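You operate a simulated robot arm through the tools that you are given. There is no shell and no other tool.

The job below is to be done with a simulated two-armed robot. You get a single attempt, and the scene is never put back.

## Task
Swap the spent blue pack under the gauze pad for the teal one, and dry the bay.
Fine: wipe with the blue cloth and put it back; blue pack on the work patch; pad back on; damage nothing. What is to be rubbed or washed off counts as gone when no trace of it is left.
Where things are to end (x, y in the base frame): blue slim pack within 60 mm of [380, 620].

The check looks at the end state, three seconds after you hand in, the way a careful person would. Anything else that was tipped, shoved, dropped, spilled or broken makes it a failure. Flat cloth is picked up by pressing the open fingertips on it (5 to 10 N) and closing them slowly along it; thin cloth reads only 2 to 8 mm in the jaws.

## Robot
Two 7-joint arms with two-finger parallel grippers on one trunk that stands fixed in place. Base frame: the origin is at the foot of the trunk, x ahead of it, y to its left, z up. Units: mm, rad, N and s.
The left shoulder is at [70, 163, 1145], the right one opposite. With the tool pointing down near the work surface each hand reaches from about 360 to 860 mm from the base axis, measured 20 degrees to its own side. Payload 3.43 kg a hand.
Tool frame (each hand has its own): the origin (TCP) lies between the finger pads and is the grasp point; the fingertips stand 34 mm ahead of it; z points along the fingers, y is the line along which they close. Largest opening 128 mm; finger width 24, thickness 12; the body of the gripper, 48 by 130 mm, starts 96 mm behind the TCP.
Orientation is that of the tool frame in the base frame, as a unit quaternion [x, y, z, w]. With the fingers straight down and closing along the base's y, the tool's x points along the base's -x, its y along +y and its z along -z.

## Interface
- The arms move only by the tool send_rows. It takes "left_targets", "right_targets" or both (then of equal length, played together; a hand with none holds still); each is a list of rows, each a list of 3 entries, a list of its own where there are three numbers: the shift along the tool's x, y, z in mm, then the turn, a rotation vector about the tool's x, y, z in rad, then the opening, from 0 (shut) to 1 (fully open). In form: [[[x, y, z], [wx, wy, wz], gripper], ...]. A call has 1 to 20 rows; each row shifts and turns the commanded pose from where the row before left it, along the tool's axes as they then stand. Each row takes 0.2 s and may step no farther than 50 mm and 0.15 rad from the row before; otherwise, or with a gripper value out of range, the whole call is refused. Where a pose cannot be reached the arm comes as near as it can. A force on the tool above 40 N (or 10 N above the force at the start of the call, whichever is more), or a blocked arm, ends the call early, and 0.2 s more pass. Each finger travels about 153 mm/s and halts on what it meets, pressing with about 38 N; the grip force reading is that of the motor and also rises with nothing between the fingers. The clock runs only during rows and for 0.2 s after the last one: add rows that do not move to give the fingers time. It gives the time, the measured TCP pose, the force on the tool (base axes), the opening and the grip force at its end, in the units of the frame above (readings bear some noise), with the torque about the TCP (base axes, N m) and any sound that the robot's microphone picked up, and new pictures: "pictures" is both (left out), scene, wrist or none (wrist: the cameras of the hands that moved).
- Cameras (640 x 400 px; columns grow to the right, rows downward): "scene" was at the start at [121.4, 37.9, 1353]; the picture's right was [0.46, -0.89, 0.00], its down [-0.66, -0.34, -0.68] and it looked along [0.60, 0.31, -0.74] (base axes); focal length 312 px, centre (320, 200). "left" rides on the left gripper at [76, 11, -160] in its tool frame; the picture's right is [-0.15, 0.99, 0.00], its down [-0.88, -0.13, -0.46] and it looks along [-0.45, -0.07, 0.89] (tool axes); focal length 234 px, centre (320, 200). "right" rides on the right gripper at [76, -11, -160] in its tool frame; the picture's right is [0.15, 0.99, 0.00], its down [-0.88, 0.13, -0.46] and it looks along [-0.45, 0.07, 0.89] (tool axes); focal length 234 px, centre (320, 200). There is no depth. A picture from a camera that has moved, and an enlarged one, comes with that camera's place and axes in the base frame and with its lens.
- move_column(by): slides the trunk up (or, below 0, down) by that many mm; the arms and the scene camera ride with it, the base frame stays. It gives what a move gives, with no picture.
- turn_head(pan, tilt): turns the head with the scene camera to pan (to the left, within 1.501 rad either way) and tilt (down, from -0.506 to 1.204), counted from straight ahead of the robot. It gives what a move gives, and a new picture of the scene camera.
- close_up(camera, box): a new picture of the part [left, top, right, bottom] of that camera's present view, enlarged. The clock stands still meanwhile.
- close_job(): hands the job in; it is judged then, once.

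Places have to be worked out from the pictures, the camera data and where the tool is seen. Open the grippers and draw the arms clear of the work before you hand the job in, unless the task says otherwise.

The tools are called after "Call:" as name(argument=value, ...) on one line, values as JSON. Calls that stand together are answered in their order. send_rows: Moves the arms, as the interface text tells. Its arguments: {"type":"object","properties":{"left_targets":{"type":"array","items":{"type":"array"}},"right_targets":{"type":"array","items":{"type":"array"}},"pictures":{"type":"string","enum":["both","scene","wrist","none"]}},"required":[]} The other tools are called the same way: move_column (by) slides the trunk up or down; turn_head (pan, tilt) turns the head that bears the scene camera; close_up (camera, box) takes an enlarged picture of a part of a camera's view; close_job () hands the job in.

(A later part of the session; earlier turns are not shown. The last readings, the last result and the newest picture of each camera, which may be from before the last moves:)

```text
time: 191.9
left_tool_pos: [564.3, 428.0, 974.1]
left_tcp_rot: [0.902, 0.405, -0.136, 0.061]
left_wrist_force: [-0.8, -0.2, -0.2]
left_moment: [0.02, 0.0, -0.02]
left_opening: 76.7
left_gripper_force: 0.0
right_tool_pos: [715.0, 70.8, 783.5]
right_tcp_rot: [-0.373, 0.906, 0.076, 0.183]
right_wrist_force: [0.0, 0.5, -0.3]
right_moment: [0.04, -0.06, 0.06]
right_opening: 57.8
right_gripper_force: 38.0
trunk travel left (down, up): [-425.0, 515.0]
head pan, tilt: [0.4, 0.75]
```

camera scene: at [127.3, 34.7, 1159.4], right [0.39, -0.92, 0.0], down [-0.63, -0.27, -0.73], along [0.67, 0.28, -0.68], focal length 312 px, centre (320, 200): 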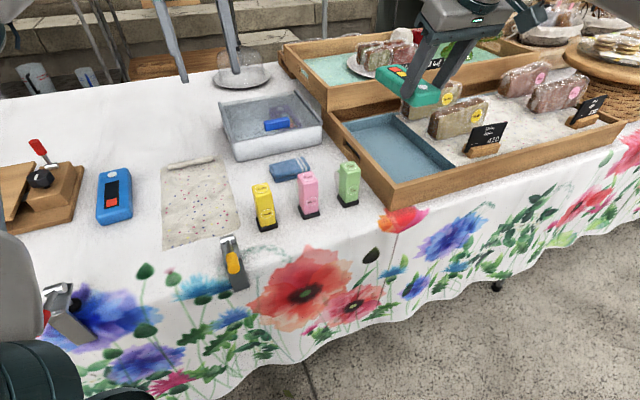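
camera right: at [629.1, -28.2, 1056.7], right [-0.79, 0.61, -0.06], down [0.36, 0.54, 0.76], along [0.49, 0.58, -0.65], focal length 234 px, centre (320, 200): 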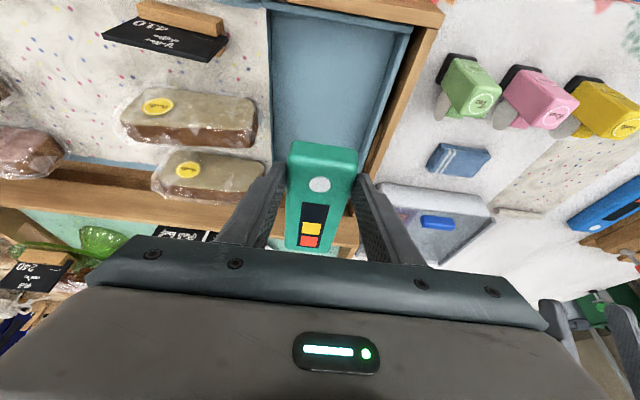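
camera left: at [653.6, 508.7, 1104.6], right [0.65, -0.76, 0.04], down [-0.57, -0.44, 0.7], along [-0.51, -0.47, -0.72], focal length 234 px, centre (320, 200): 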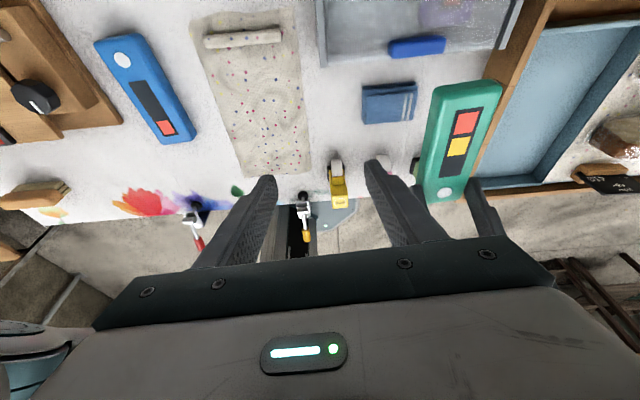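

Call:
send_rows(right_targets=[[[0.4, 0, 0.9], [0, 0, 0], 0.38], [[0, 0, 0], [0, 0, 0], 0.38]], pictures="none")

Call:
send_rows(right_targets=[[[0, 0, 0], [0, 0, 0], 0.45], [[0, 0, 0], [0, 0, 0], 0.49], [[0, 0, 0], [0, 0, 0], 0.53], [[0, 0, 0], [0, 0, 0], 0.56], [[-3.9, 0, -9.2], [0, 0, 0], 0.56], [[-7.8, 0, -18.4], [0, 0, 0], 0.56], [[-11.7, 0, -27.6], [0, 0, 0], 0.56], [[-11.7, 0, -27.6], [0, 0, 0], 0.56], [[0, -10, -40], [0, 0, 0], 0.56], [[0, -40, -10], [0, 0, 0], 0.56], [[0, -40, 0], [0, 0, 0], 0.56], [[0, -40, 0], [0, 0, 0], 0.56], [[0, -40, 0], [0, 0, 0], 0.56], [[0, 0, 0], [0, 0, 0], 0.56]], pictures="both")

Call:
close_up(camera="scene", box=[310, 70, 460, 210])

```text
time: 192.5
left_tool_pos: [562.8, 429.4, 974.4]
left_tcp_rot: [0.902, 0.405, -0.136, 0.061]
left_wrist_force: [0.4, -0.7, -0.7]
left_moment: [-0.01, -0.01, -0.02]
left_opening: 76.9
left_gripper_force: 0.0
right_tool_pos: [715.4, 69.6, 783.8]
right_tcp_rot: [-0.374, 0.906, 0.076, 0.185]
right_wrist_force: [-0.1, 0.4, 4.1]
right_moment: [0.34, -0.5, 0.18]
right_opening: 57.3
right_gripper_force: 37.3
trunk travel left (down, up): [-425.0, 515.0]
head pan, tilt: [0.4, 0.75]
```

```text
time: 195.5
left_tool_pos: [562.5, 428.7, 973.6]
left_tcp_rot: [0.902, 0.404, -0.137, 0.061]
left_wrist_force: [0.4, 0.1, -0.7]
left_moment: [0.02, 0.04, 0.04]
left_opening: 76.6
left_gripper_force: 0.0
right_tool_pos: [765.9, -5.3, 920.6]
right_tcp_rot: [-0.372, 0.907, 0.075, 0.184]
right_wrist_force: [0.1, -1.0, 0.1]
right_moment: [-0.01, 0.01, -0.01]
right_opening: 71.5
right_gripper_force: 0.1
right hand out of reach, approached as far as the arm can: row 12, 13
trunk travel left (down, up): [-425.0, 515.0]
head pan, tilt: [0.4, 0.75]
camera scene: at [127.2, 34.1, 1159.4], right [0.39, -0.92, 0.0], down [-0.63, -0.27, -0.73], along [0.67, 0.28, -0.68], focal length 312 px, centre (320, 200)
camera right: at [681.5, -105.0, 1039.5], right [-0.79, 0.61, -0.06], down [0.36, 0.54, 0.76], along [0.49, 0.58, -0.64], focal length 234 px, centre (320, 200)
```

scene: 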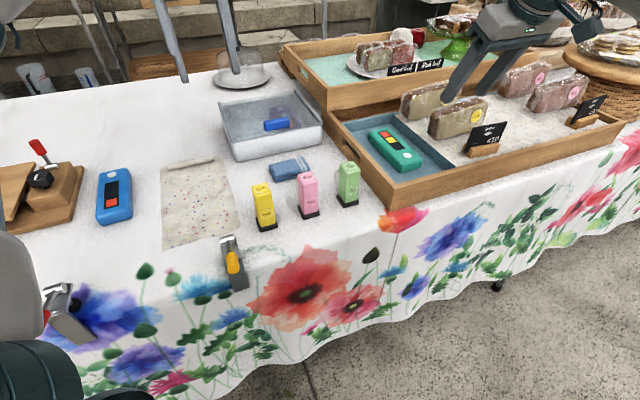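
right: 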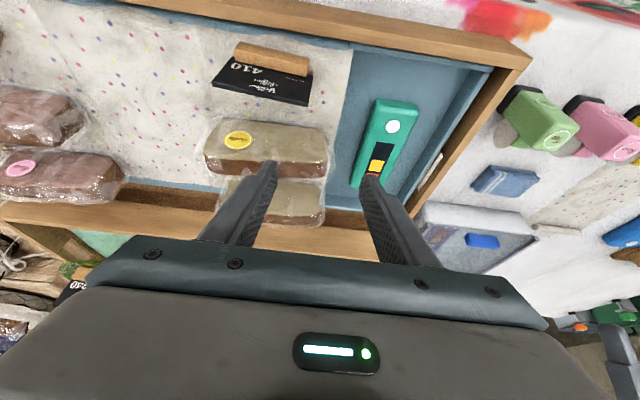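

```text
2.86 times, centred on (385, 140) of scene
camera zoom: at [127.2, 34.1, 1159.4], right [0.39, -0.92, 0.0], down [-0.63, -0.27, -0.73], along [0.67, 0.28, -0.68], focal length 891 px, centre (134, 371)
```

zoom: 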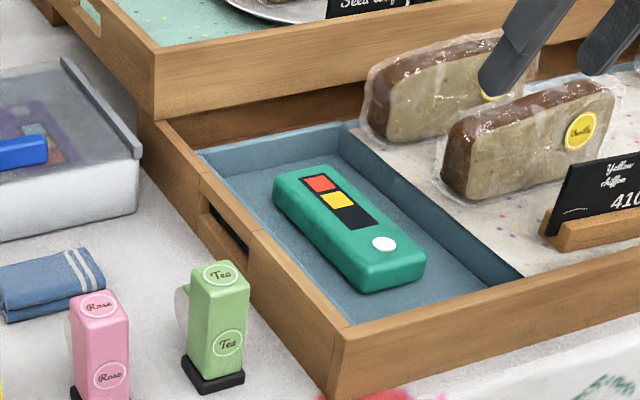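

The teal pack sits well in the clean bay. Now the pad: bringing the left hand back over it with the earlier grip orientation, while the right hand retreats.

Call:
send_rows(left_targets=[[[19, -35, 5.4], [0, 0, 0], 0.5], [[19, -35, 5.4], [0, 0, 0], 0.5], [[19, -35, 5.4], [0, 0, 0], 0.5], [[19, -35, 5.4], [0, 0, 0], 0.5], [[19, -35, 5.4], [0, 0, 0], 0.4], [[0, 0, 0], [-0.0404, 0, -0.1303], 0.3], [[0, 0, 0], [-0.0404, 0, -0.1303], 0.3], [[0, 0, 0], [-0.0404, 0, -0.1303], 0.3], [[0, 0, 0], [-0.0404, 0, -0.1303], 0.3], [[0, 0, 0], [-0.0404, 0, -0.1303], 0.3], [[0, 0, 0], [-0.0404, 0, -0.1303], 0.3], [[0, 0, 0], [-0.0404, 0, -0.1303], 0.3], [[0, 0, 0], [-0.0404, 0, -0.1303], 0.3], [[0, 0, 0], [-0.0404, 0, -0.1303], 0.3], [[0, 0, 0], [-0.0404, 0, -0.1303], 0.3], [[0, 0, 0], [-0.0404, 0, -0.1303], 0.3], [[0, 0, 0], [0, -0.124, 0], 0.3], [[0, 0, 0], [0, -0.124, 0], 0.3], [[0, 0, 0], [0, 0, 0], 0.3]], right_targets=[[[-11.7, 0, -27.6], [0, 0, 0], 0.56], [[-11.7, 0, -27.6], [0, 0, 0], 0.56], [[32.2, 0, -13.6], [0, 0, 0], 0.56], [[32.2, 0, -13.6], [0, 0, 0], 0.56], [[32.2, 0, -13.6], [0, 0, 0], 0.56], [[32.2, 0, -13.6], [0, 0, 0], 0.56], [[32.2, 0, -13.6], [0, 0, 0], 0.56], [[32.2, 0, -13.6], [0, 0, 0], 0.56], [[32.2, 0, -13.6], [0, 0, 0], 0.56], [[0, 0, 0], [0, 0, 0], 0.56], [[0, 0, 0], [0, 0, 0], 0.56], [[0, 0, 0], [0, 0, 0], 0.56], [[0, 0, 0], [0, 0, 0], 0.56], [[0, 0, 0], [0, 0, 0], 0.56], [[0, 0, 0], [0, 0, 0], 0.56], [[0, 0, 0], [0, 0, 0], 0.56], [[0, 0, 0], [0, 0, 0], 0.56], [[0, 0, 0], [0, 0, 0], 0.56], [[0, 0, 0], [0, 0, 0], 0.56]], pictures="both")

```text
time: 199.5
left_tool_pos: [487.9, 606.1, 920.0]
left_tcp_rot: [0.374, 0.887, -0.105, 0.25]
left_wrist_force: [0.2, 0.1, 0.3]
left_moment: [0.01, 0.02, -0.02]
left_opening: 38.3
left_gripper_force: 0.1
right_tool_pos: [590.7, -175.6, 949.0]
right_tcp_rot: [-0.373, 0.907, 0.075, 0.183]
right_wrist_force: [0.3, 0.4, 0.2]
right_moment: [0.02, -0.02, 0.0]
right_opening: 71.5
right_gripper_force: 0.0
right hand out of reach, approached as far as the arm can: row 2
trunk travel left (down, up): [-425.0, 515.0]
head pan, tilt: [0.4, 0.75]
camera scene: at [127.5, 33.8, 1159.4], right [0.39, -0.92, 0.0], down [-0.63, -0.27, -0.73], along [0.67, 0.28, -0.68], focal length 312 px, centre (320, 200)
camera right: at [504.6, -275.8, 1068.8], right [-0.79, 0.61, -0.06], down [0.36, 0.54, 0.76], along [0.49, 0.58, -0.64], focal length 234 px, centre (320, 200)
camera left: at [394.2, 719.2, 1017.7], right [0.8, 0.6, 0.08], down [0.27, -0.46, 0.85], along [0.55, -0.65, -0.52], focal length 234 px, centre (320, 200)
```

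scene: 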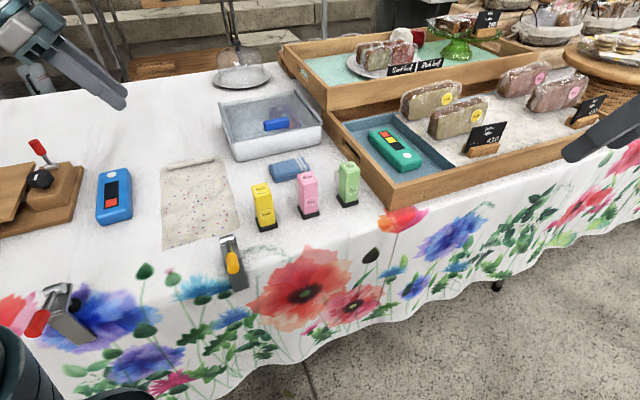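
right: 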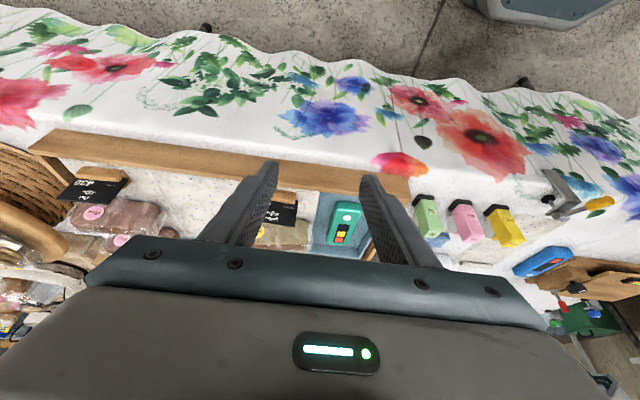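
left: 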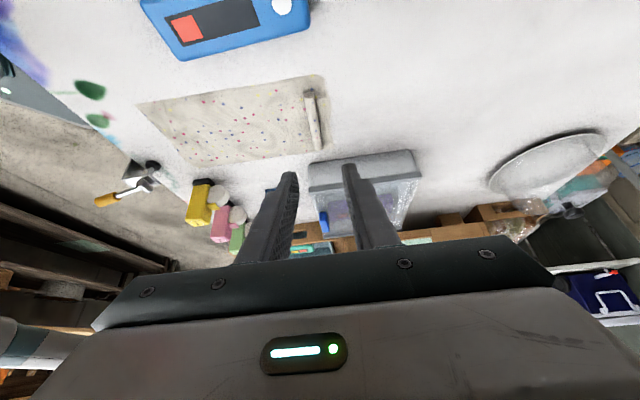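

Orientation matches the earlier grip. Descending to the pre-grip pose and along the fingers toward the roll.

Call:
send_rows(left_targets=[[[20.1, 0, 32.8], [0, 0, 0], 0.3], [[20.1, 0, 32.8], [0, 0, 0], 0.3], [[0, 0, 25], [0, 0, 0], 0.3], [[0, 0, 25], [0, 0, 0], 0.3], [[0, 0, 25], [0, 0, 0], 0.3], [[0, 0, 0], [0, 0, 0], 0.3]], pictures="wrist")

Call:
close_up(camera="left", box=[240, 100, 400, 230])

Call:
turn_head(pan=0.7, tilt=0.75)

Call:
close_up(camera="scene", box=[210, 90, 350, 220])

```text
time: 200.9
left_tool_pos: [515.1, 578.8, 778.7]
left_tcp_rot: [0.373, 0.888, -0.105, 0.25]
left_wrist_force: [0.0, 0.7, 0.4]
left_moment: [-0.01, 0.02, 0.0]
left_opening: 38.3
left_gripper_force: 0.1
right_tool_pos: [589.9, -175.9, 950.5]
right_tcp_rot: [-0.372, 0.907, 0.075, 0.184]
right_wrist_force: [0.7, -0.9, 0.4]
right_moment: [0.01, -0.01, 0.01]
right_opening: 71.8
right_gripper_force: 0.2
trunk travel left (down, up): [-425.0, 515.0]
head pan, tilt: [0.4, 0.75]
camera left: at [421.4, 691.6, 876.9], right [0.79, 0.6, 0.08], down [0.27, -0.46, 0.85], along [0.55, -0.65, -0.53], focal length 234 px, centre (320, 200)
```

left: 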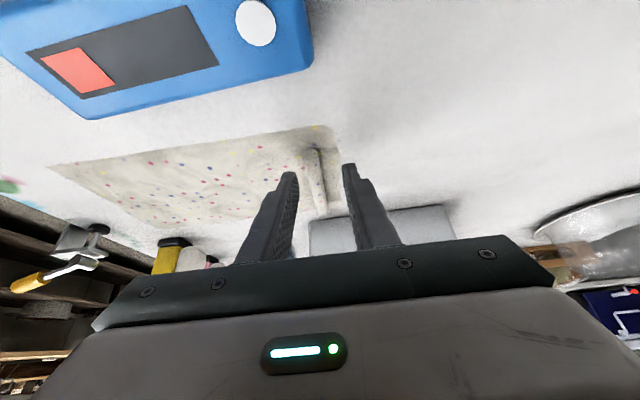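

```text
3.08 times, centred on (320, 165) of left
camera zoom: at [421.4, 691.6, 876.9], right [0.79, 0.6, 0.08], down [0.27, -0.46, 0.85], along [0.55, -0.65, -0.53], focal length 720 px, centre (320, 308)
```

zoom: 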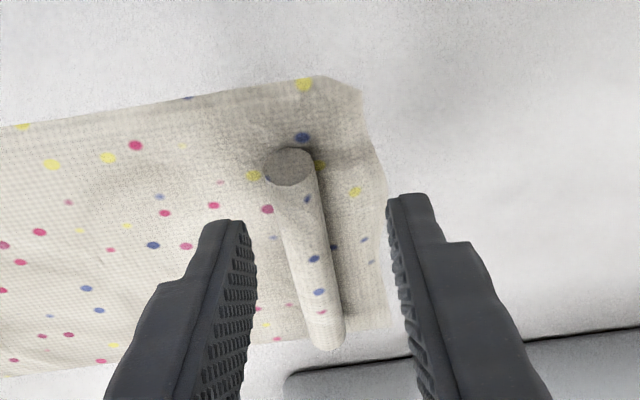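

```text
time: 201.7
left_tool_pos: [516.0, 578.4, 779.5]
left_tcp_rot: [0.373, 0.887, -0.105, 0.25]
left_wrist_force: [-0.9, -0.3, 0.4]
left_moment: [0.0, 0.0, -0.01]
left_opening: 38.5
left_gripper_force: 0.0
right_tool_pos: [588.5, -175.1, 949.6]
right_tcp_rot: [-0.373, 0.906, 0.076, 0.183]
right_wrist_force: [0.0, -0.3, -0.1]
right_moment: [-0.03, 0.0, 0.01]
right_opening: 71.9
right_gripper_force: 0.1
trunk travel left (down, up): [-425.0, 515.0]
head pan, tilt: [0.7, 0.75]
camera scene: at [114.2, 55.0, 1159.4], right [0.64, -0.77, 0.0], down [-0.52, -0.44, -0.73], along [0.56, 0.47, -0.68], focal length 312 px, centre (320, 200)
```

scene: 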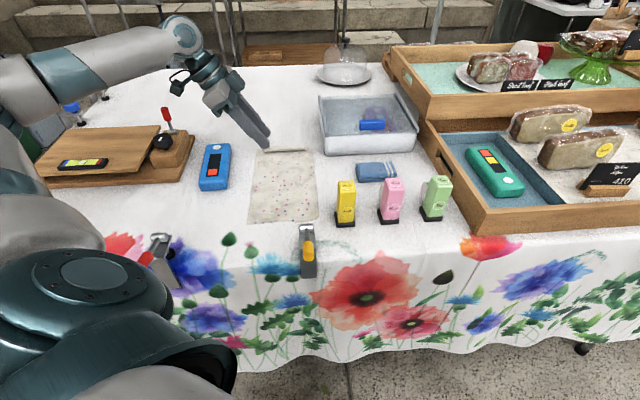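

```text
3.08 times, centred on (280, 155) of scene
camera zoom: at [114.2, 55.0, 1159.4], right [0.64, -0.77, 0.0], down [-0.52, -0.44, -0.73], along [0.56, 0.47, -0.68], focal length 960 px, centre (443, 338)
```

zoom: 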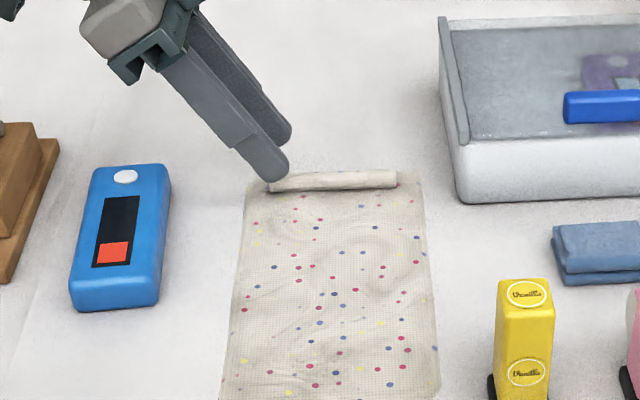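

The roll is about 4 mm off-centre; correcting and advancing to light contact.

Call:
send_rows(left_targets=[[[0, -4, 8], [0, 0, 0], 0.3], [[0, 0, 7], [0, 0, 0], 0.3], [[0, 0, 0], [0, 0, 0], 0.3]], pictures="none")

Call:
send_rows(left_targets=[[[1.6, 0, 2.6], [0, 0, 0], 0.3], [[1.6, 0, 2.6], [0, 0, 0], 0.3], [[0, 0, 0], [0, 0, 0], 0.3]], pictures="none")

Call:
close_up(camera="left", box=[240, 100, 400, 230])

```text
time: 202.5
left_tool_pos: [517.4, 571.1, 765.8]
left_tcp_rot: [0.374, 0.887, -0.105, 0.249]
left_wrist_force: [0.2, 0.2, 0.8]
left_moment: [0.01, -0.03, -0.03]
left_opening: 38.4
left_gripper_force: 0.1
right_tool_pos: [589.7, -175.5, 949.3]
right_tcp_rot: [-0.373, 0.906, 0.076, 0.184]
right_wrist_force: [0.1, 0.7, 0.5]
right_moment: [0.02, -0.01, 0.0]
right_opening: 71.7
right_gripper_force: 0.0
trunk travel left (down, up): [-425.0, 515.0]
head pan, tilt: [0.7, 0.75]
```

```text
time: 203.3
left_tool_pos: [518.4, 570.5, 760.8]
left_tcp_rot: [0.373, 0.887, -0.105, 0.249]
left_wrist_force: [0.2, -0.4, 0.1]
left_moment: [0.01, 0.02, -0.03]
left_opening: 38.0
left_gripper_force: 0.0
right_tool_pos: [589.2, -174.5, 949.9]
right_tcp_rot: [-0.373, 0.906, 0.077, 0.184]
right_wrist_force: [-0.7, -0.7, 0.0]
right_moment: [0.03, -0.01, 0.01]
right_opening: 71.8
right_gripper_force: 0.0
trunk travel left (down, up): [-425.0, 515.0]
head pan, tilt: [0.7, 0.75]
```

```text
3.08 times, centred on (320, 165) of left
camera zoom: at [423.3, 683.1, 857.9], right [0.8, 0.6, 0.08], down [0.27, -0.46, 0.85], along [0.54, -0.65, -0.53], focal length 720 px, centre (320, 308)
```

zoom: 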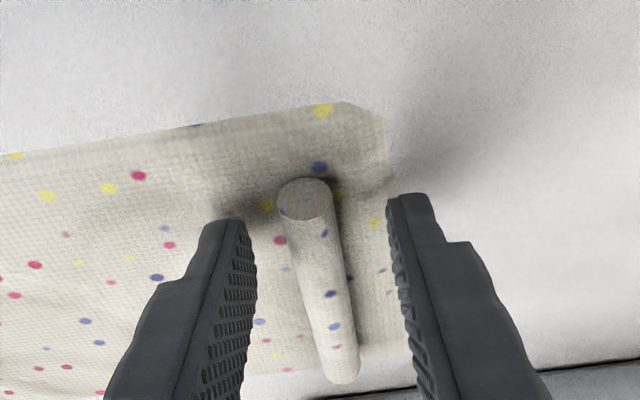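

The view matches the first successful grip almost exactly. A slight press, then close.

Call:
send_rows(left_targets=[[[1.0, 0, 1.7], [0, 0, 0], 0.3], [[0, 0, 0], [0, 0, 0], 0.3]], pictures="none")

Call:
send_rows(left_targets=[[[0.5, 0, 0.9], [0, 0, 0], 0.3], [[0, 0, 0], [0, 0, 0], 0.24], [[0, 0, 0], [0, 0, 0], 0.2], [[0, 0, 0], [0, 0, 0], 0.16], [[0, 0, 0], [0, 0, 0], 0.12], [[0, 0, 0], [0, 0, 0], 0.06], [[0, 0, 0], [0, 0, 0], 0.0], [[0, 0, 0], [0, 0, 0], 0.0]], pictures="none")

Call:
close_up(camera="left", box=[240, 100, 400, 230])

```text
time: 203.9
left_tool_pos: [517.7, 571.0, 760.1]
left_tcp_rot: [0.373, 0.887, -0.104, 0.25]
left_wrist_force: [-0.9, 3.6, 8.2]
left_moment: [0.02, 0.02, -0.05]
left_opening: 38.2
left_gripper_force: 0.2
right_tool_pos: [588.7, -175.4, 950.6]
right_tcp_rot: [-0.372, 0.907, 0.076, 0.184]
right_wrist_force: [0.0, -0.9, -0.1]
right_moment: [-0.03, -0.01, -0.01]
right_opening: 71.8
right_gripper_force: 0.0
trunk travel left (down, up): [-425.0, 515.0]
head pan, tilt: [0.7, 0.75]
```

```text
time: 205.7
left_tool_pos: [518.1, 568.3, 759.8]
left_tcp_rot: [0.374, 0.887, -0.104, 0.251]
left_wrist_force: [-0.6, -3.9, 20.3]
left_moment: [-0.39, -0.21, -0.08]
left_opening: 15.8
left_gripper_force: 38.5
right_tool_pos: [588.6, -176.7, 951.6]
right_tcp_rot: [-0.373, 0.906, 0.076, 0.185]
right_wrist_force: [-0.1, -0.5, -0.2]
right_moment: [0.02, 0.01, 0.0]
right_opening: 71.8
right_gripper_force: 0.0
trunk travel left (down, up): [-425.0, 515.0]
head pan, tilt: [0.7, 0.75]
```

```text
3.08 times, centred on (320, 165) of left
camera zoom: at [423.1, 681.1, 857.4], right [0.79, 0.6, 0.08], down [0.26, -0.46, 0.85], along [0.55, -0.65, -0.52], focal length 720 px, centre (320, 308)
```

zoom: 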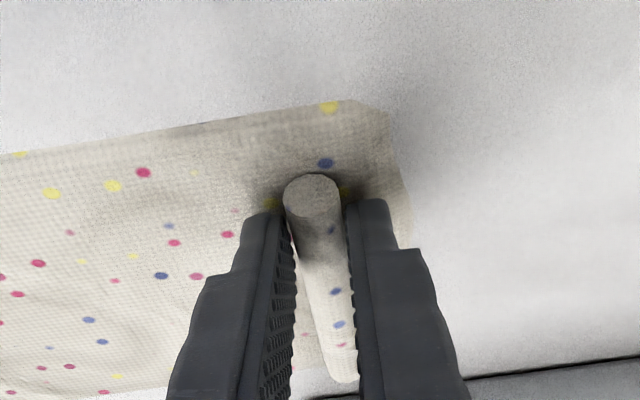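

Grip matches the original. Lifting gently.

Call:
send_rows(left_targets=[[[-1.0, 0, -1.7], [0, 0, 0], 0.0], [[-1.0, 0, -1.7], [0, 0, 0], 0.0], [[-1.6, 0, -2.6], [0, 0, 0], 0.0], [[-1.6, 0, -2.6], [0, 0, 0], 0.0], [[-1.6, 0, -2.6], [0, 0, 0], 0.0], [[-2.6, 0, -4.3], [0, 0, 0], 0.0], [[0, 0, 0], [0, 0, 0], 0.0]], pictures="none")

Call:
close_up(camera="scene", box=[210, 90, 350, 230])

```text
time: 207.3
left_tool_pos: [517.0, 570.4, 774.0]
left_tcp_rot: [0.373, 0.888, -0.105, 0.248]
left_wrist_force: [0.1, 0.1, -0.7]
left_moment: [0.08, -0.06, 0.0]
left_opening: 15.8
left_gripper_force: 38.3
right_tool_pos: [589.2, -175.2, 951.0]
right_tcp_rot: [-0.373, 0.906, 0.075, 0.183]
right_wrist_force: [0.5, 0.6, 0.5]
right_moment: [0.01, 0.01, -0.02]
right_opening: 71.6
right_gripper_force: 0.0
trunk travel left (down, up): [-425.0, 515.0]
head pan, tilt: [0.7, 0.75]
```

```text
2.86 times, centred on (280, 160) of scene
camera zoom: at [114.3, 55.2, 1159.4], right [0.64, -0.76, 0.0], down [-0.52, -0.44, -0.73], along [0.56, 0.47, -0.68], focal length 891 px, centre (434, 314)
```

zoom: 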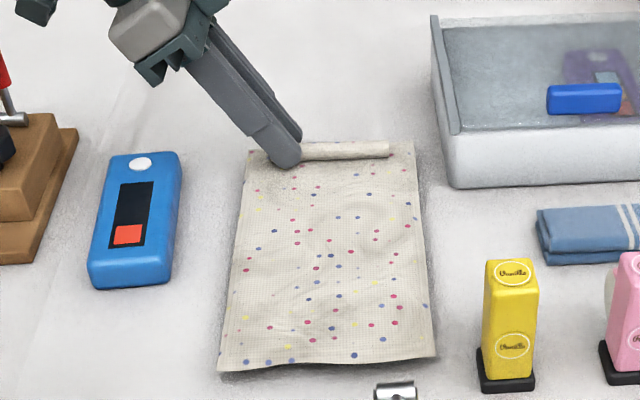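

The pad lifts flat. Raising it and carrying it back toward the tray.

Call:
send_rows(left_targets=[[[-9.9, 0, -16.2], [0, 0, 0], 0.0], [[-9.9, 0, -16.2], [0, 0, 0], 0.0], [[-9.9, 0, -16.2], [0, 0, 0], 0.0], [[-9.9, 0, -16.2], [0, 0, 0], 0.0], [[-9.9, 0, -16.2], [0, 0, 0], 0.0], [[-9.9, 0, -16.2], [0, 0, 0], 0.0], [[-9.9, 0, -16.2], [0, 0, 0], 0.0], [[-9.9, 0, -16.2], [0, 0, 0], 0.0], [[-23.7, -2.7, 14.55], [0, 0, 0], 0.0], [[-23.7, -2.7, 14.55], [0, 0, 0], 0.0], [[-23.7, -2.7, 14.55], [0, 0, 0], 0.0], [[-23.7, -2.7, 14.55], [0, 0, 0], 0.0], [[-23.7, -2.7, 14.55], [0, 0, 0], 0.0], [[-23.7, -2.7, 14.55], [0, 0, 0], 0.0], [[-23.7, -2.7, 14.55], [0, 0, 0], 0.0], [[-23.7, -2.7, 14.55], [0, 0, 0], 0.0], [[-23.7, -2.7, 14.55], [0, 0, 0], 0.0], [[-23.7, -2.7, 14.55], [0, 0, 0], 0.0], [[0, 0, 0], [0, 0, 0], 0.0]], pictures="none")

Call:
turn_head(pan=0.35, tilt=0.7)

```text
time: 211.3
left_tool_pos: [692.1, 352.3, 924.8]
left_tcp_rot: [0.373, 0.888, -0.104, 0.249]
left_wrist_force: [0.2, 0.5, -0.7]
left_moment: [0.06, 0.0, 0.01]
left_opening: 15.8
left_gripper_force: 38.1
right_tool_pos: [588.6, -175.2, 950.0]
right_tcp_rot: [-0.372, 0.907, 0.075, 0.183]
right_wrist_force: [-0.4, -0.7, -0.1]
right_moment: [0.01, 0.04, 0.0]
right_opening: 71.8
right_gripper_force: 0.0
trunk travel left (down, up): [-425.0, 515.0]
head pan, tilt: [0.7, 0.75]
```

```text
time: 212.1
left_tool_pos: [692.4, 352.1, 924.7]
left_tcp_rot: [0.374, 0.887, -0.105, 0.249]
left_wrist_force: [0.5, -0.4, -1.4]
left_moment: [0.02, -0.01, 0.0]
left_opening: 16.0
left_gripper_force: 37.7
right_tool_pos: [589.7, -175.5, 949.8]
right_tcp_rot: [-0.373, 0.907, 0.075, 0.183]
right_wrist_force: [0.1, -0.9, 0.0]
right_moment: [0.0, 0.02, -0.01]
right_opening: 71.5
right_gripper_force: 0.0
trunk travel left (down, up): [-425.0, 515.0]
head pan, tilt: [0.351, 0.7]
camera scene: at [130.7, 31.0, 1163.7], right [0.34, -0.94, 0.0], down [-0.6, -0.22, -0.76], along [0.72, 0.26, -0.64], focal length 312 px, centre (320, 200)
```

scene: 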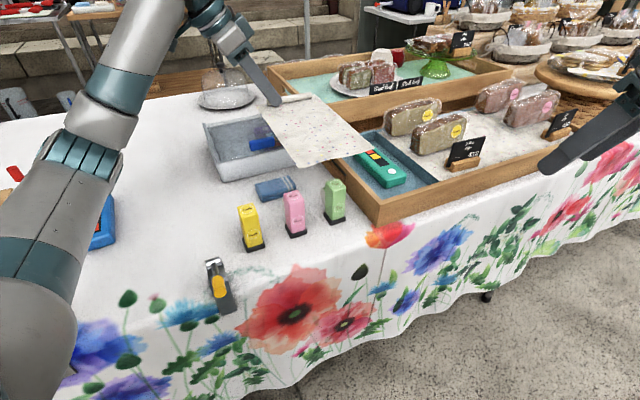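

Call:
send_rows(left_targets=[[[-23.7, -2.8, 14.5], [0, 0, 0], 0.0], [[-23.7, -2.8, 14.5], [0, 0, 0], 0.0], [[-23.7, -2.8, 14.5], [0, 0, 0], 0.0], [[-23.7, -2.8, 14.5], [0, 0, 0], 0.0], [[0, 0, 0], [0, 0, 0], 0.0]], pictures="none")

```text
time: 213.3
left_tool_pos: [763.0, 262.1, 924.3]
left_tcp_rot: [0.373, 0.887, -0.104, 0.25]
left_wrist_force: [1.1, -0.3, 0.2]
left_moment: [0.03, 0.0, 0.01]
left_opening: 15.5
left_gripper_force: 37.7
right_tool_pos: [589.6, -174.9, 949.9]
right_tcp_rot: [-0.372, 0.907, 0.075, 0.184]
right_wrist_force: [0.5, 0.6, -0.3]
right_moment: [-0.02, 0.02, 0.02]
right_opening: 71.7
right_gripper_force: 0.1
trunk travel left (down, up): [-425.0, 515.0]
head pan, tilt: [0.351, 0.7]
```

Call:
send_rows(left_targets=[[[-22.5, -2.3, 13.8], [0, 0, 0], 0.0], [[-22.5, -2.3, 13.8], [0, 0, 0], 0.0], [[0, 0, 0], [0, 0, 0], 0.0]], pictures="both")

Call:
close_up(camera="scene", box=[290, 60, 450, 210])

```text
time: 214.1
left_tool_pos: [797.3, 223.0, 925.3]
left_tcp_rot: [0.373, 0.887, -0.105, 0.25]
left_wrist_force: [0.4, 0.0, 0.7]
left_moment: [0.07, -0.01, 0.0]
left_opening: 16.1
left_gripper_force: 37.8
right_tool_pos: [589.3, -174.4, 949.5]
right_tcp_rot: [-0.374, 0.906, 0.076, 0.183]
right_wrist_force: [-1.1, -0.4, 0.2]
right_moment: [-0.02, 0.02, -0.01]
right_opening: 71.5
right_gripper_force: 0.1
trunk travel left (down, up): [-425.0, 515.0]
head pan, tilt: [0.351, 0.7]
camera scene: at [130.6, 31.2, 1163.7], right [0.34, -0.94, 0.0], down [-0.6, -0.22, -0.76], along [0.72, 0.26, -0.64], focal length 312 px, centre (320, 200)
camera left: at [702.6, 336.0, 1022.2], right [0.8, 0.6, 0.08], down [0.27, -0.46, 0.85], along [0.54, -0.65, -0.53], focal length 234 px, centre (320, 200)
```

scene: 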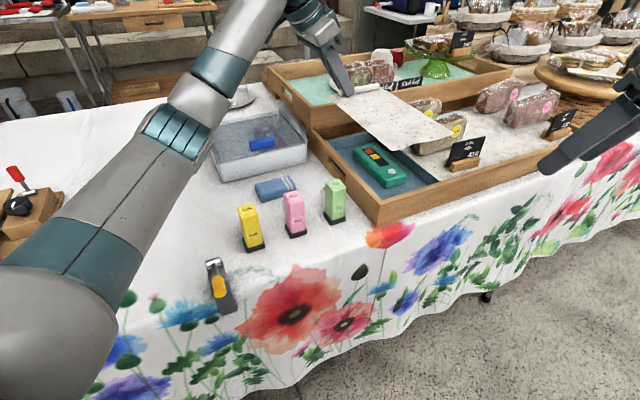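
left: 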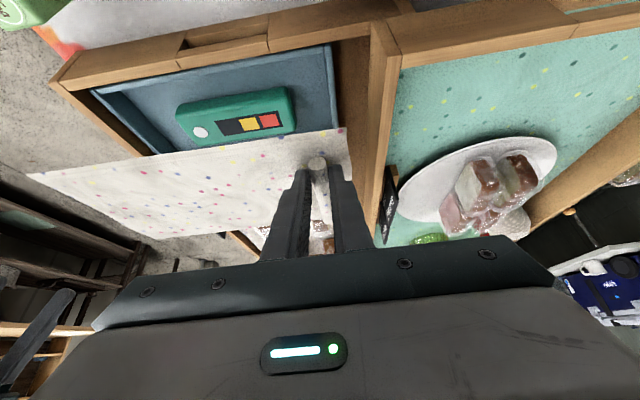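

```text
2.67 times, centred on (370, 135) of scene
camera zoom: at [130.6, 31.2, 1163.7], right [0.34, -0.94, 0.0], down [-0.6, -0.22, -0.76], along [0.72, 0.26, -0.64], focal length 832 px, centre (187, 373)
```

zoom: 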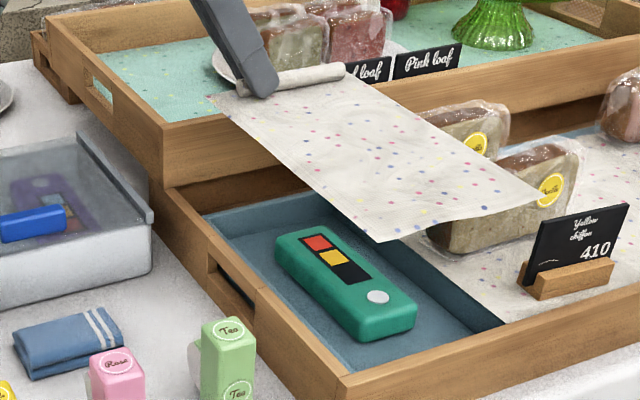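

The pad is above its seat. Lowering vertically, checking the arm's clearance on the way.

Call:
send_rows(left_targets=[[[7.8, -2, 12.8], [0, 0, 0], 0.0], [[7.8, 0, 12.8], [0, 0, 0], 0.0], [[7.8, 0, 12.8], [0, 0, 0], 0.0], [[7.8, 0, 12.8], [0, 0, 0], 0.0], [[0, 0, 0], [0, 0, 0], 0.0]], pictures="both")

Call:
close_up(camera="scene", box=[290, 70, 450, 210])

```text
time: 215.3
left_tool_pos: [795.8, 222.5, 866.2]
left_tcp_rot: [0.374, 0.887, -0.105, 0.249]
left_wrist_force: [0.2, 0.7, -0.1]
left_moment: [0.05, -0.01, 0.01]
left_opening: 15.9
left_gripper_force: 37.7
right_tool_pos: [589.7, -175.8, 949.1]
right_tcp_rot: [-0.374, 0.906, 0.076, 0.183]
right_wrist_force: [0.1, 0.4, 0.4]
right_moment: [0.0, 0.01, 0.01]
right_opening: 71.9
right_gripper_force: 0.0
trunk travel left (down, up): [-425.0, 515.0]
head pan, tilt: [0.351, 0.7]
camera scene: at [130.7, 30.8, 1163.7], right [0.34, -0.94, 0.0], down [-0.6, -0.22, -0.76], along [0.72, 0.26, -0.64], focal length 312 px, centre (320, 200)
camera left: at [701.8, 335.0, 964.0], right [0.8, 0.6, 0.08], down [0.27, -0.46, 0.85], along [0.55, -0.65, -0.53], focal length 234 px, centre (320, 200)
```

scene: 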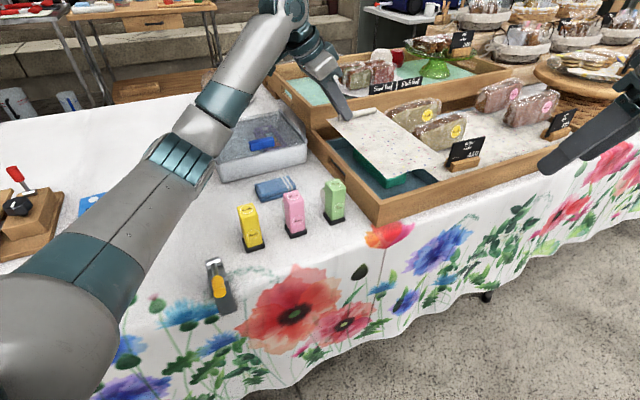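
left: 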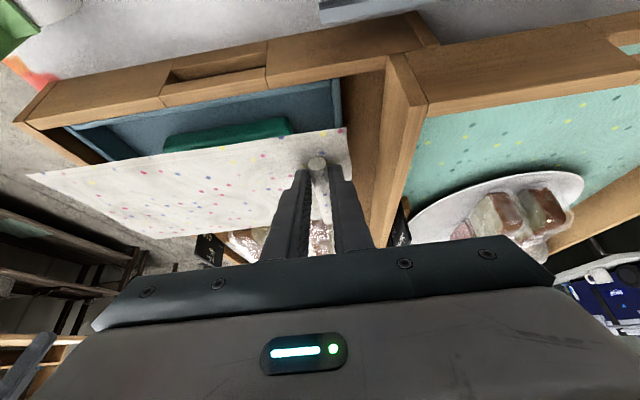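

```text
2.86 times, centred on (370, 140) of scene
camera zoom: at [130.7, 30.8, 1163.7], right [0.34, -0.94, 0.0], down [-0.6, -0.22, -0.76], along [0.72, 0.26, -0.64], focal length 891 px, centre (177, 371)
```

zoom: 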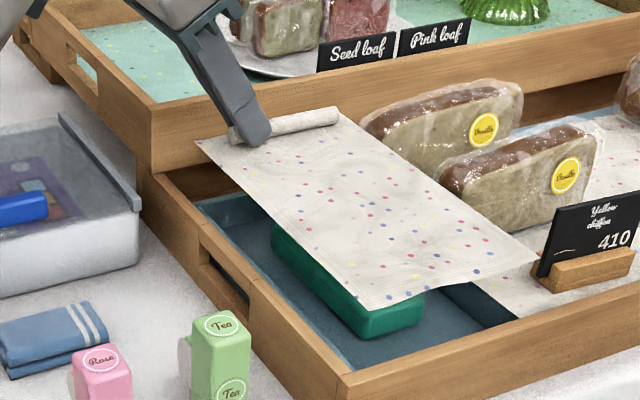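

Clear. Continuing down.

Call:
send_rows(left_targets=[[[7.1, 0, 11.5], [0, 0, 0], 0.0], [[7.1, 0, 11.5], [0, 0, 0], 0.0], [[5.2, 0, 8.5], [0, 0, 0], 0.0], [[0, 0, 0], [0, 0, 0], 0.0]], pictures="wrist")

Call:
close_up(camera="scene", box=[290, 70, 450, 210])

Call:
close_up(camera="left", box=[0, 60, 360, 260])

```text
time: 216.3
left_tool_pos: [796.0, 222.7, 829.0]
left_tcp_rot: [0.374, 0.887, -0.106, 0.25]
left_wrist_force: [0.5, -0.4, -0.4]
left_moment: [0.08, 0.0, 0.01]
left_opening: 15.7
left_gripper_force: 37.8
right_tool_pos: [590.5, -175.2, 949.5]
right_tcp_rot: [-0.373, 0.906, 0.076, 0.183]
right_wrist_force: [0.1, 0.2, 0.4]
right_moment: [0.02, -0.03, 0.02]
right_opening: 71.9
right_gripper_force: 0.0
trunk travel left (down, up): [-425.0, 515.0]
head pan, tilt: [0.351, 0.7]
camera left: at [701.4, 334.8, 925.9], right [0.8, 0.6, 0.08], down [0.27, -0.46, 0.85], along [0.54, -0.65, -0.53], focal length 234 px, centre (320, 200)
```

left: 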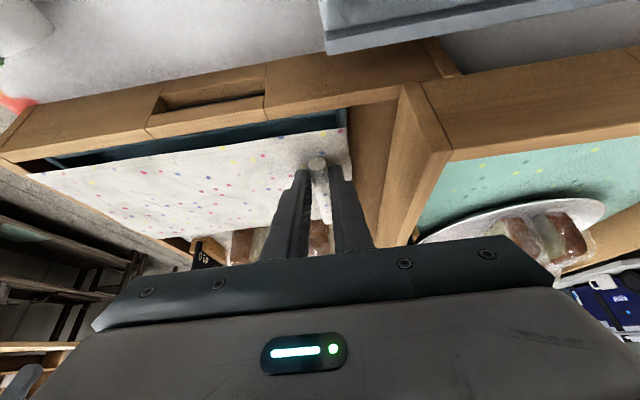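

```text
2.86 times, centred on (370, 140) of scene
camera zoom: at [130.7, 30.8, 1163.7], right [0.34, -0.94, 0.0], down [-0.6, -0.22, -0.76], along [0.72, 0.26, -0.64], focal length 891 px, centre (177, 371)
```

zoom: 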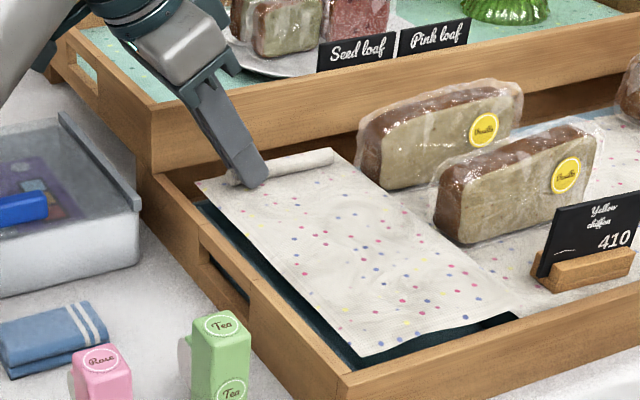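

```text
1.78 times, centred on (180, 160) of left
camera zoom: at [701.4, 334.8, 925.9], right [0.8, 0.6, 0.08], down [0.27, -0.46, 0.85], along [0.54, -0.65, -0.53], focal length 416 px, centre (569, 271)
```

zoom: 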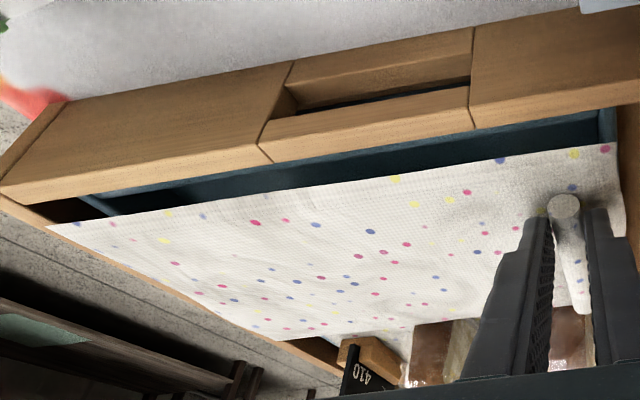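

Call:
send_rows(left_targets=[[[2.6, 0, 4.3], [0, 0, 0], 0.0], [[2.6, 0, 4.3], [0, 0, 0], 0.0], [[0, 0, 0], [0, 0, 0], 0.0]], pictures="none")

Call:
close_up(camera="left", box=[240, 100, 400, 230])

Call:
close_up(camera="scene", box=[310, 90, 430, 200])

```text
time: 217.1
left_tool_pos: [795.1, 221.9, 818.2]
left_tcp_rot: [0.374, 0.887, -0.105, 0.249]
left_wrist_force: [0.6, -0.2, -0.3]
left_moment: [0.03, -0.04, 0.04]
left_opening: 15.7
left_gripper_force: 38.4
right_tool_pos: [589.5, -175.4, 949.1]
right_tcp_rot: [-0.373, 0.906, 0.075, 0.184]
right_wrist_force: [1.1, 0.3, 0.0]
right_moment: [-0.02, -0.01, 0.04]
right_opening: 71.5
right_gripper_force: 0.0
trunk travel left (down, up): [-425.0, 515.0]
head pan, tilt: [0.351, 0.7]
```

```text
3.08 times, centred on (320, 165) of left
camera zoom: at [701.0, 335.1, 915.9], right [0.79, 0.6, 0.08], down [0.27, -0.46, 0.85], along [0.55, -0.65, -0.53], focal length 720 px, centre (320, 308)
```

zoom: 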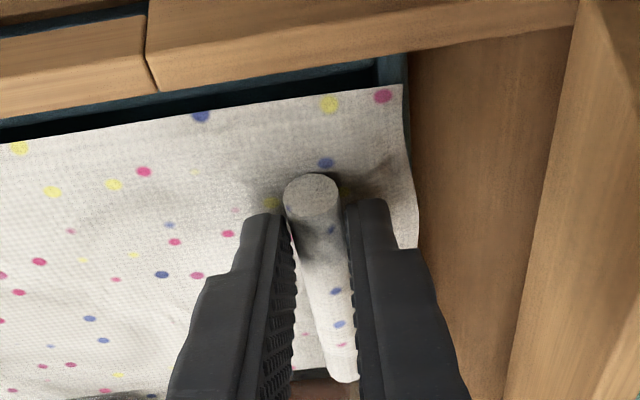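

```text
3.64 times, centred on (370, 145) of scene
camera zoom: at [130.7, 30.8, 1163.7], right [0.34, -0.94, 0.0], down [-0.61, -0.22, -0.76], along [0.72, 0.26, -0.64], focal length 1134 px, centre (138, 400)
```

zoom: 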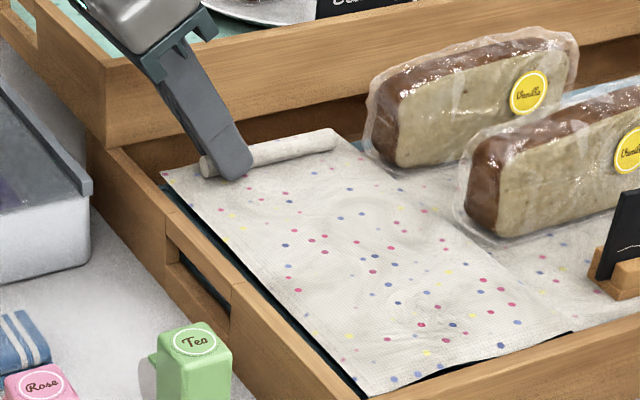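

Alignment matches the original lift-off within 2–3 mm. Lowering the last millimetres.

Call:
send_rows(left_targets=[[[1.0, 0.8, 4.0], [0, 0, 0], 0.0], [[1.6, 0.5, 2.6], [0, 0, 0], 0.0], [[0, 0, 0], [0, 0, 0], 0.0]], pictures="none")

Call:
close_up(camera="scene", box=[310, 90, 430, 200])

Call:
close_up(camera="left", box=[0, 60, 360, 260])

```text
time: 217.9
left_tool_pos: [797.6, 222.8, 811.3]
left_tcp_rot: [0.374, 0.887, -0.105, 0.249]
left_wrist_force: [0.0, -0.1, -1.1]
left_moment: [0.11, -0.01, 0.02]
left_opening: 15.9
left_gripper_force: 38.0
right_tool_pos: [590.3, -174.9, 949.7]
right_tcp_rot: [-0.373, 0.906, 0.076, 0.184]
right_wrist_force: [-0.5, 0.2, -0.5]
right_moment: [-0.02, -0.01, 0.0]
right_opening: 71.9
right_gripper_force: 0.1
trunk travel left (down, up): [-425.0, 515.0]
head pan, tilt: [0.351, 0.7]
```

```text
3.64 times, centred on (370, 145) of scene
camera zoom: at [130.8, 30.8, 1163.7], right [0.34, -0.94, 0.0], down [-0.61, -0.22, -0.76], along [0.72, 0.26, -0.64], focal length 1134 px, centre (138, 400)
```

zoom: 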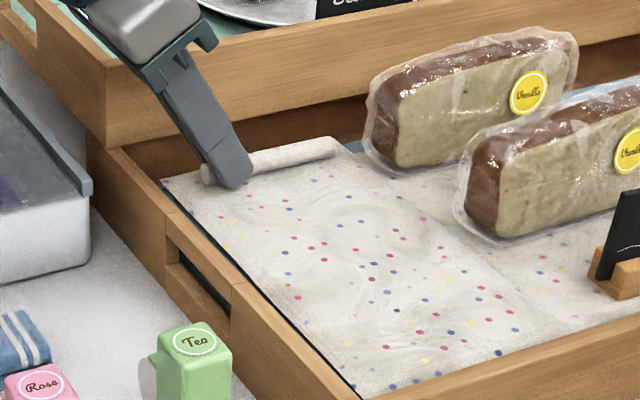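

```text
1.78 times, centred on (180, 160) of left
camera zoom: at [703.3, 335.2, 909.0], right [0.8, 0.6, 0.08], down [0.27, -0.46, 0.85], along [0.54, -0.65, -0.53], focal length 416 px, centre (569, 271)
```

zoom: 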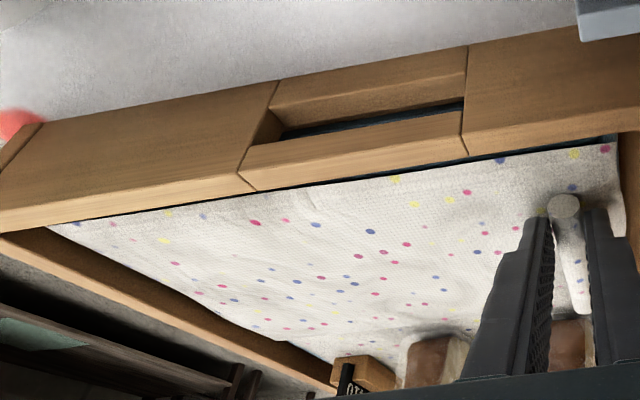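

Call:
send_rows(left_targets=[[[1.0, 0, 1.7], [0, 0, 0], 0.0], [[0.8, 0, 1.3], [0, 0, 0], 0.0], [[0, 0, 0], [0, 0, 0], 0.0]], pictures="none")

```text
time: 218.7
left_tool_pos: [797.3, 224.0, 808.2]
left_tcp_rot: [0.374, 0.887, -0.105, 0.249]
left_wrist_force: [-0.3, -0.4, 0.0]
left_moment: [0.02, 0.01, 0.03]
left_opening: 15.8
left_gripper_force: 38.3
right_tool_pos: [589.1, -174.4, 949.7]
right_tcp_rot: [-0.373, 0.906, 0.076, 0.184]
right_wrist_force: [0.0, -0.7, -0.6]
right_moment: [0.01, -0.02, -0.01]
right_opening: 71.6
right_gripper_force: 0.1
trunk travel left (down, up): [-425.0, 515.0]
head pan, tilt: [0.351, 0.7]
```

Call:
send_rows(left_targets=[[[0.5, -1.3, 0.9], [0, 0, 0], 0.0], [[0.5, 0, 0.9], [0, 0, 0], 0.0], [[0, 0, 0], [0, 0, 0], 0.0]], pictures="none")

Call:
close_up(camera="scene", box=[310, 90, 430, 200])

Call:
close_up(camera="left", box=[240, 100, 400, 230])

```text
time: 219.5
left_tool_pos: [794.8, 221.4, 807.7]
left_tcp_rot: [0.374, 0.887, -0.104, 0.25]
left_wrist_force: [5.0, 1.9, 8.2]
left_moment: [0.18, 0.06, 0.05]
left_opening: 16.1
left_gripper_force: 37.5
right_tool_pos: [589.5, -174.6, 950.5]
right_tcp_rot: [-0.372, 0.907, 0.076, 0.183]
right_wrist_force: [-0.2, -0.2, 0.1]
right_moment: [0.02, -0.03, -0.01]
right_opening: 71.7
right_gripper_force: 0.0
trunk travel left (down, up): [-425.0, 515.0]
head pan, tilt: [0.351, 0.7]
```

```text
3.64 times, centred on (370, 145) of scene
camera zoom: at [130.3, 30.7, 1163.8], right [0.34, -0.94, 0.0], down [-0.6, -0.22, -0.77], along [0.72, 0.26, -0.64], focal length 1134 px, centre (138, 400)
```

zoom: 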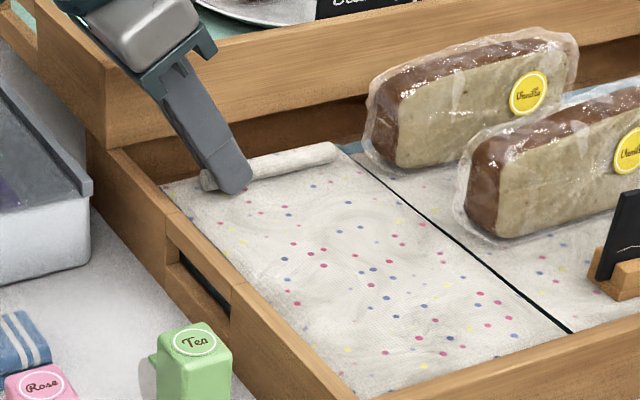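

```text
3.08 times, centred on (320, 165) of left
camera zoom: at [701.4, 334.9, 905.3], right [0.79, 0.6, 0.08], down [0.26, -0.46, 0.85], along [0.55, -0.65, -0.52], focal length 720 px, centre (320, 308)
```

zoom: 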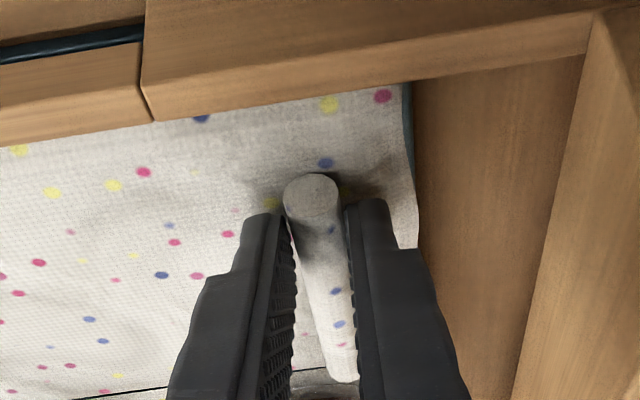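

Contact. I see a dark gap on the pad's right side; zooming in to judge whether the pad should go a few millimetres to the right.

Call:
close_up(camera="scene", box=[350, 120, 430, 200])

Call:
close_up(camera="scene", box=[310, 120, 390, 200])

Call:
close_up(camera="right", box=[220, 120, 420, 260])

```text
5.00 times, centred on (390, 160) of scene
camera zoom: at [130.3, 30.7, 1163.8], right [0.34, -0.94, 0.0], down [-0.6, -0.22, -0.77], along [0.72, 0.26, -0.64], focal length 1559 px, centre (-30, 400)
```

zoom: 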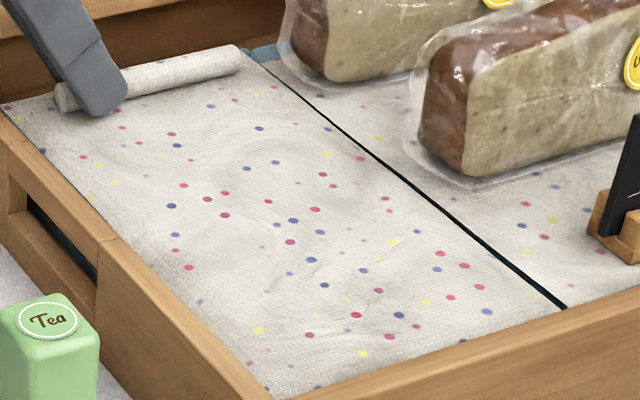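

```text
5.00 times, centred on (350, 160) of scene
camera zoom: at [130.3, 30.7, 1163.8], right [0.34, -0.94, 0.0], down [-0.6, -0.22, -0.77], along [0.72, 0.26, -0.64], focal length 1559 px, centre (170, 400)
```

zoom: 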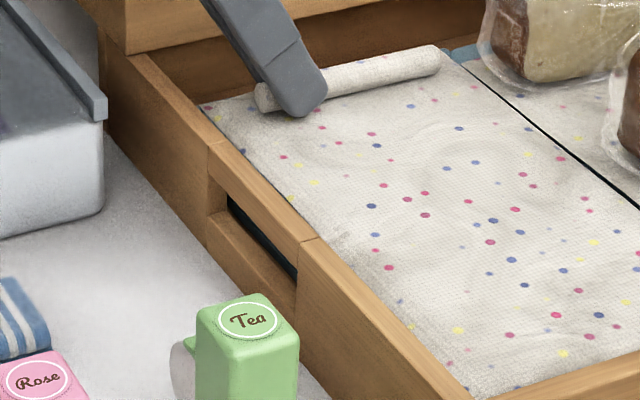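

```text
2.86 times, centred on (320, 190) of right
camera zoom: at [504.1, -275.8, 1069.1], right [-0.79, 0.61, -0.06], down [0.36, 0.54, 0.76], along [0.49, 0.58, -0.64], focal length 669 px, centre (320, 229)
```

zoom: 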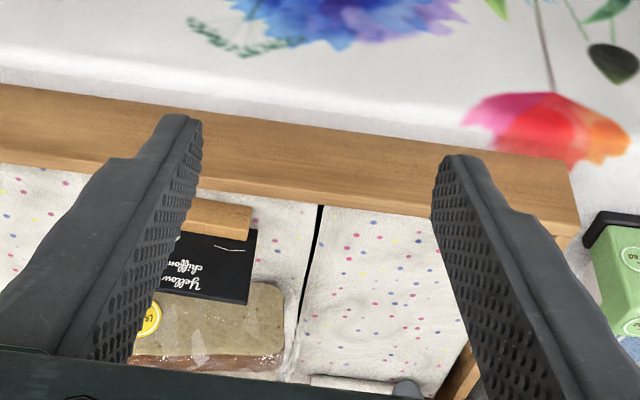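

The pad's near end is ~4 mm too far left (far end ~1 mm). I'll lift a few millimetres, turn it by about 0.6° and shift 1 mm right, then set it down again.

Call:
send_rows(left_targets=[[[-1.6, 0, -2.6], [0, 0, 0], 0.0], [[-1.6, 0, -2.6], [0, 0, 0], 0.0], [[-0.85, 0, 0.52], [-0.0055, 0, -0.009], 0.0], [[0, 0, 0], [0, 0, 0], 0.0], [[1.6, 0, 2.6], [0, 0, 0], 0.0], [[0, 0, 0], [0, 0, 0], 0.0]], pictures="none")

Call:
close_up(camera="scene", box=[350, 120, 430, 200])

```text
time: 220.9
left_tool_pos: [797.8, 219.2, 808.5]
left_tcp_rot: [0.369, 0.889, -0.104, 0.251]
left_wrist_force: [-0.5, 0.7, -0.3]
left_moment: [0.07, 0.02, -0.01]
left_opening: 16.2
left_gripper_force: 37.5
right_tool_pos: [589.0, -174.9, 950.5]
right_tcp_rot: [-0.372, 0.907, 0.075, 0.183]
right_wrist_force: [-0.1, 0.7, 0.1]
right_moment: [0.02, 0.01, 0.03]
right_opening: 71.8
right_gripper_force: 0.0
trunk travel left (down, up): [-425.0, 515.0]
head pan, tilt: [0.351, 0.7]
```

```text
5.00 times, centred on (390, 160) of scene
camera zoom: at [130.7, 30.8, 1163.7], right [0.34, -0.94, 0.0], down [-0.61, -0.22, -0.76], along [0.72, 0.26, -0.64], focal length 1559 px, centre (-30, 400)
```

zoom: 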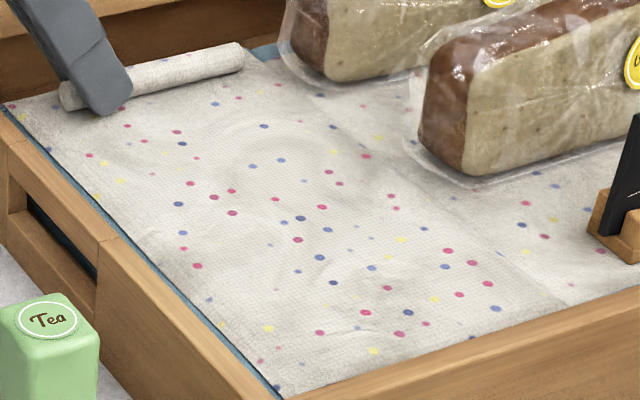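

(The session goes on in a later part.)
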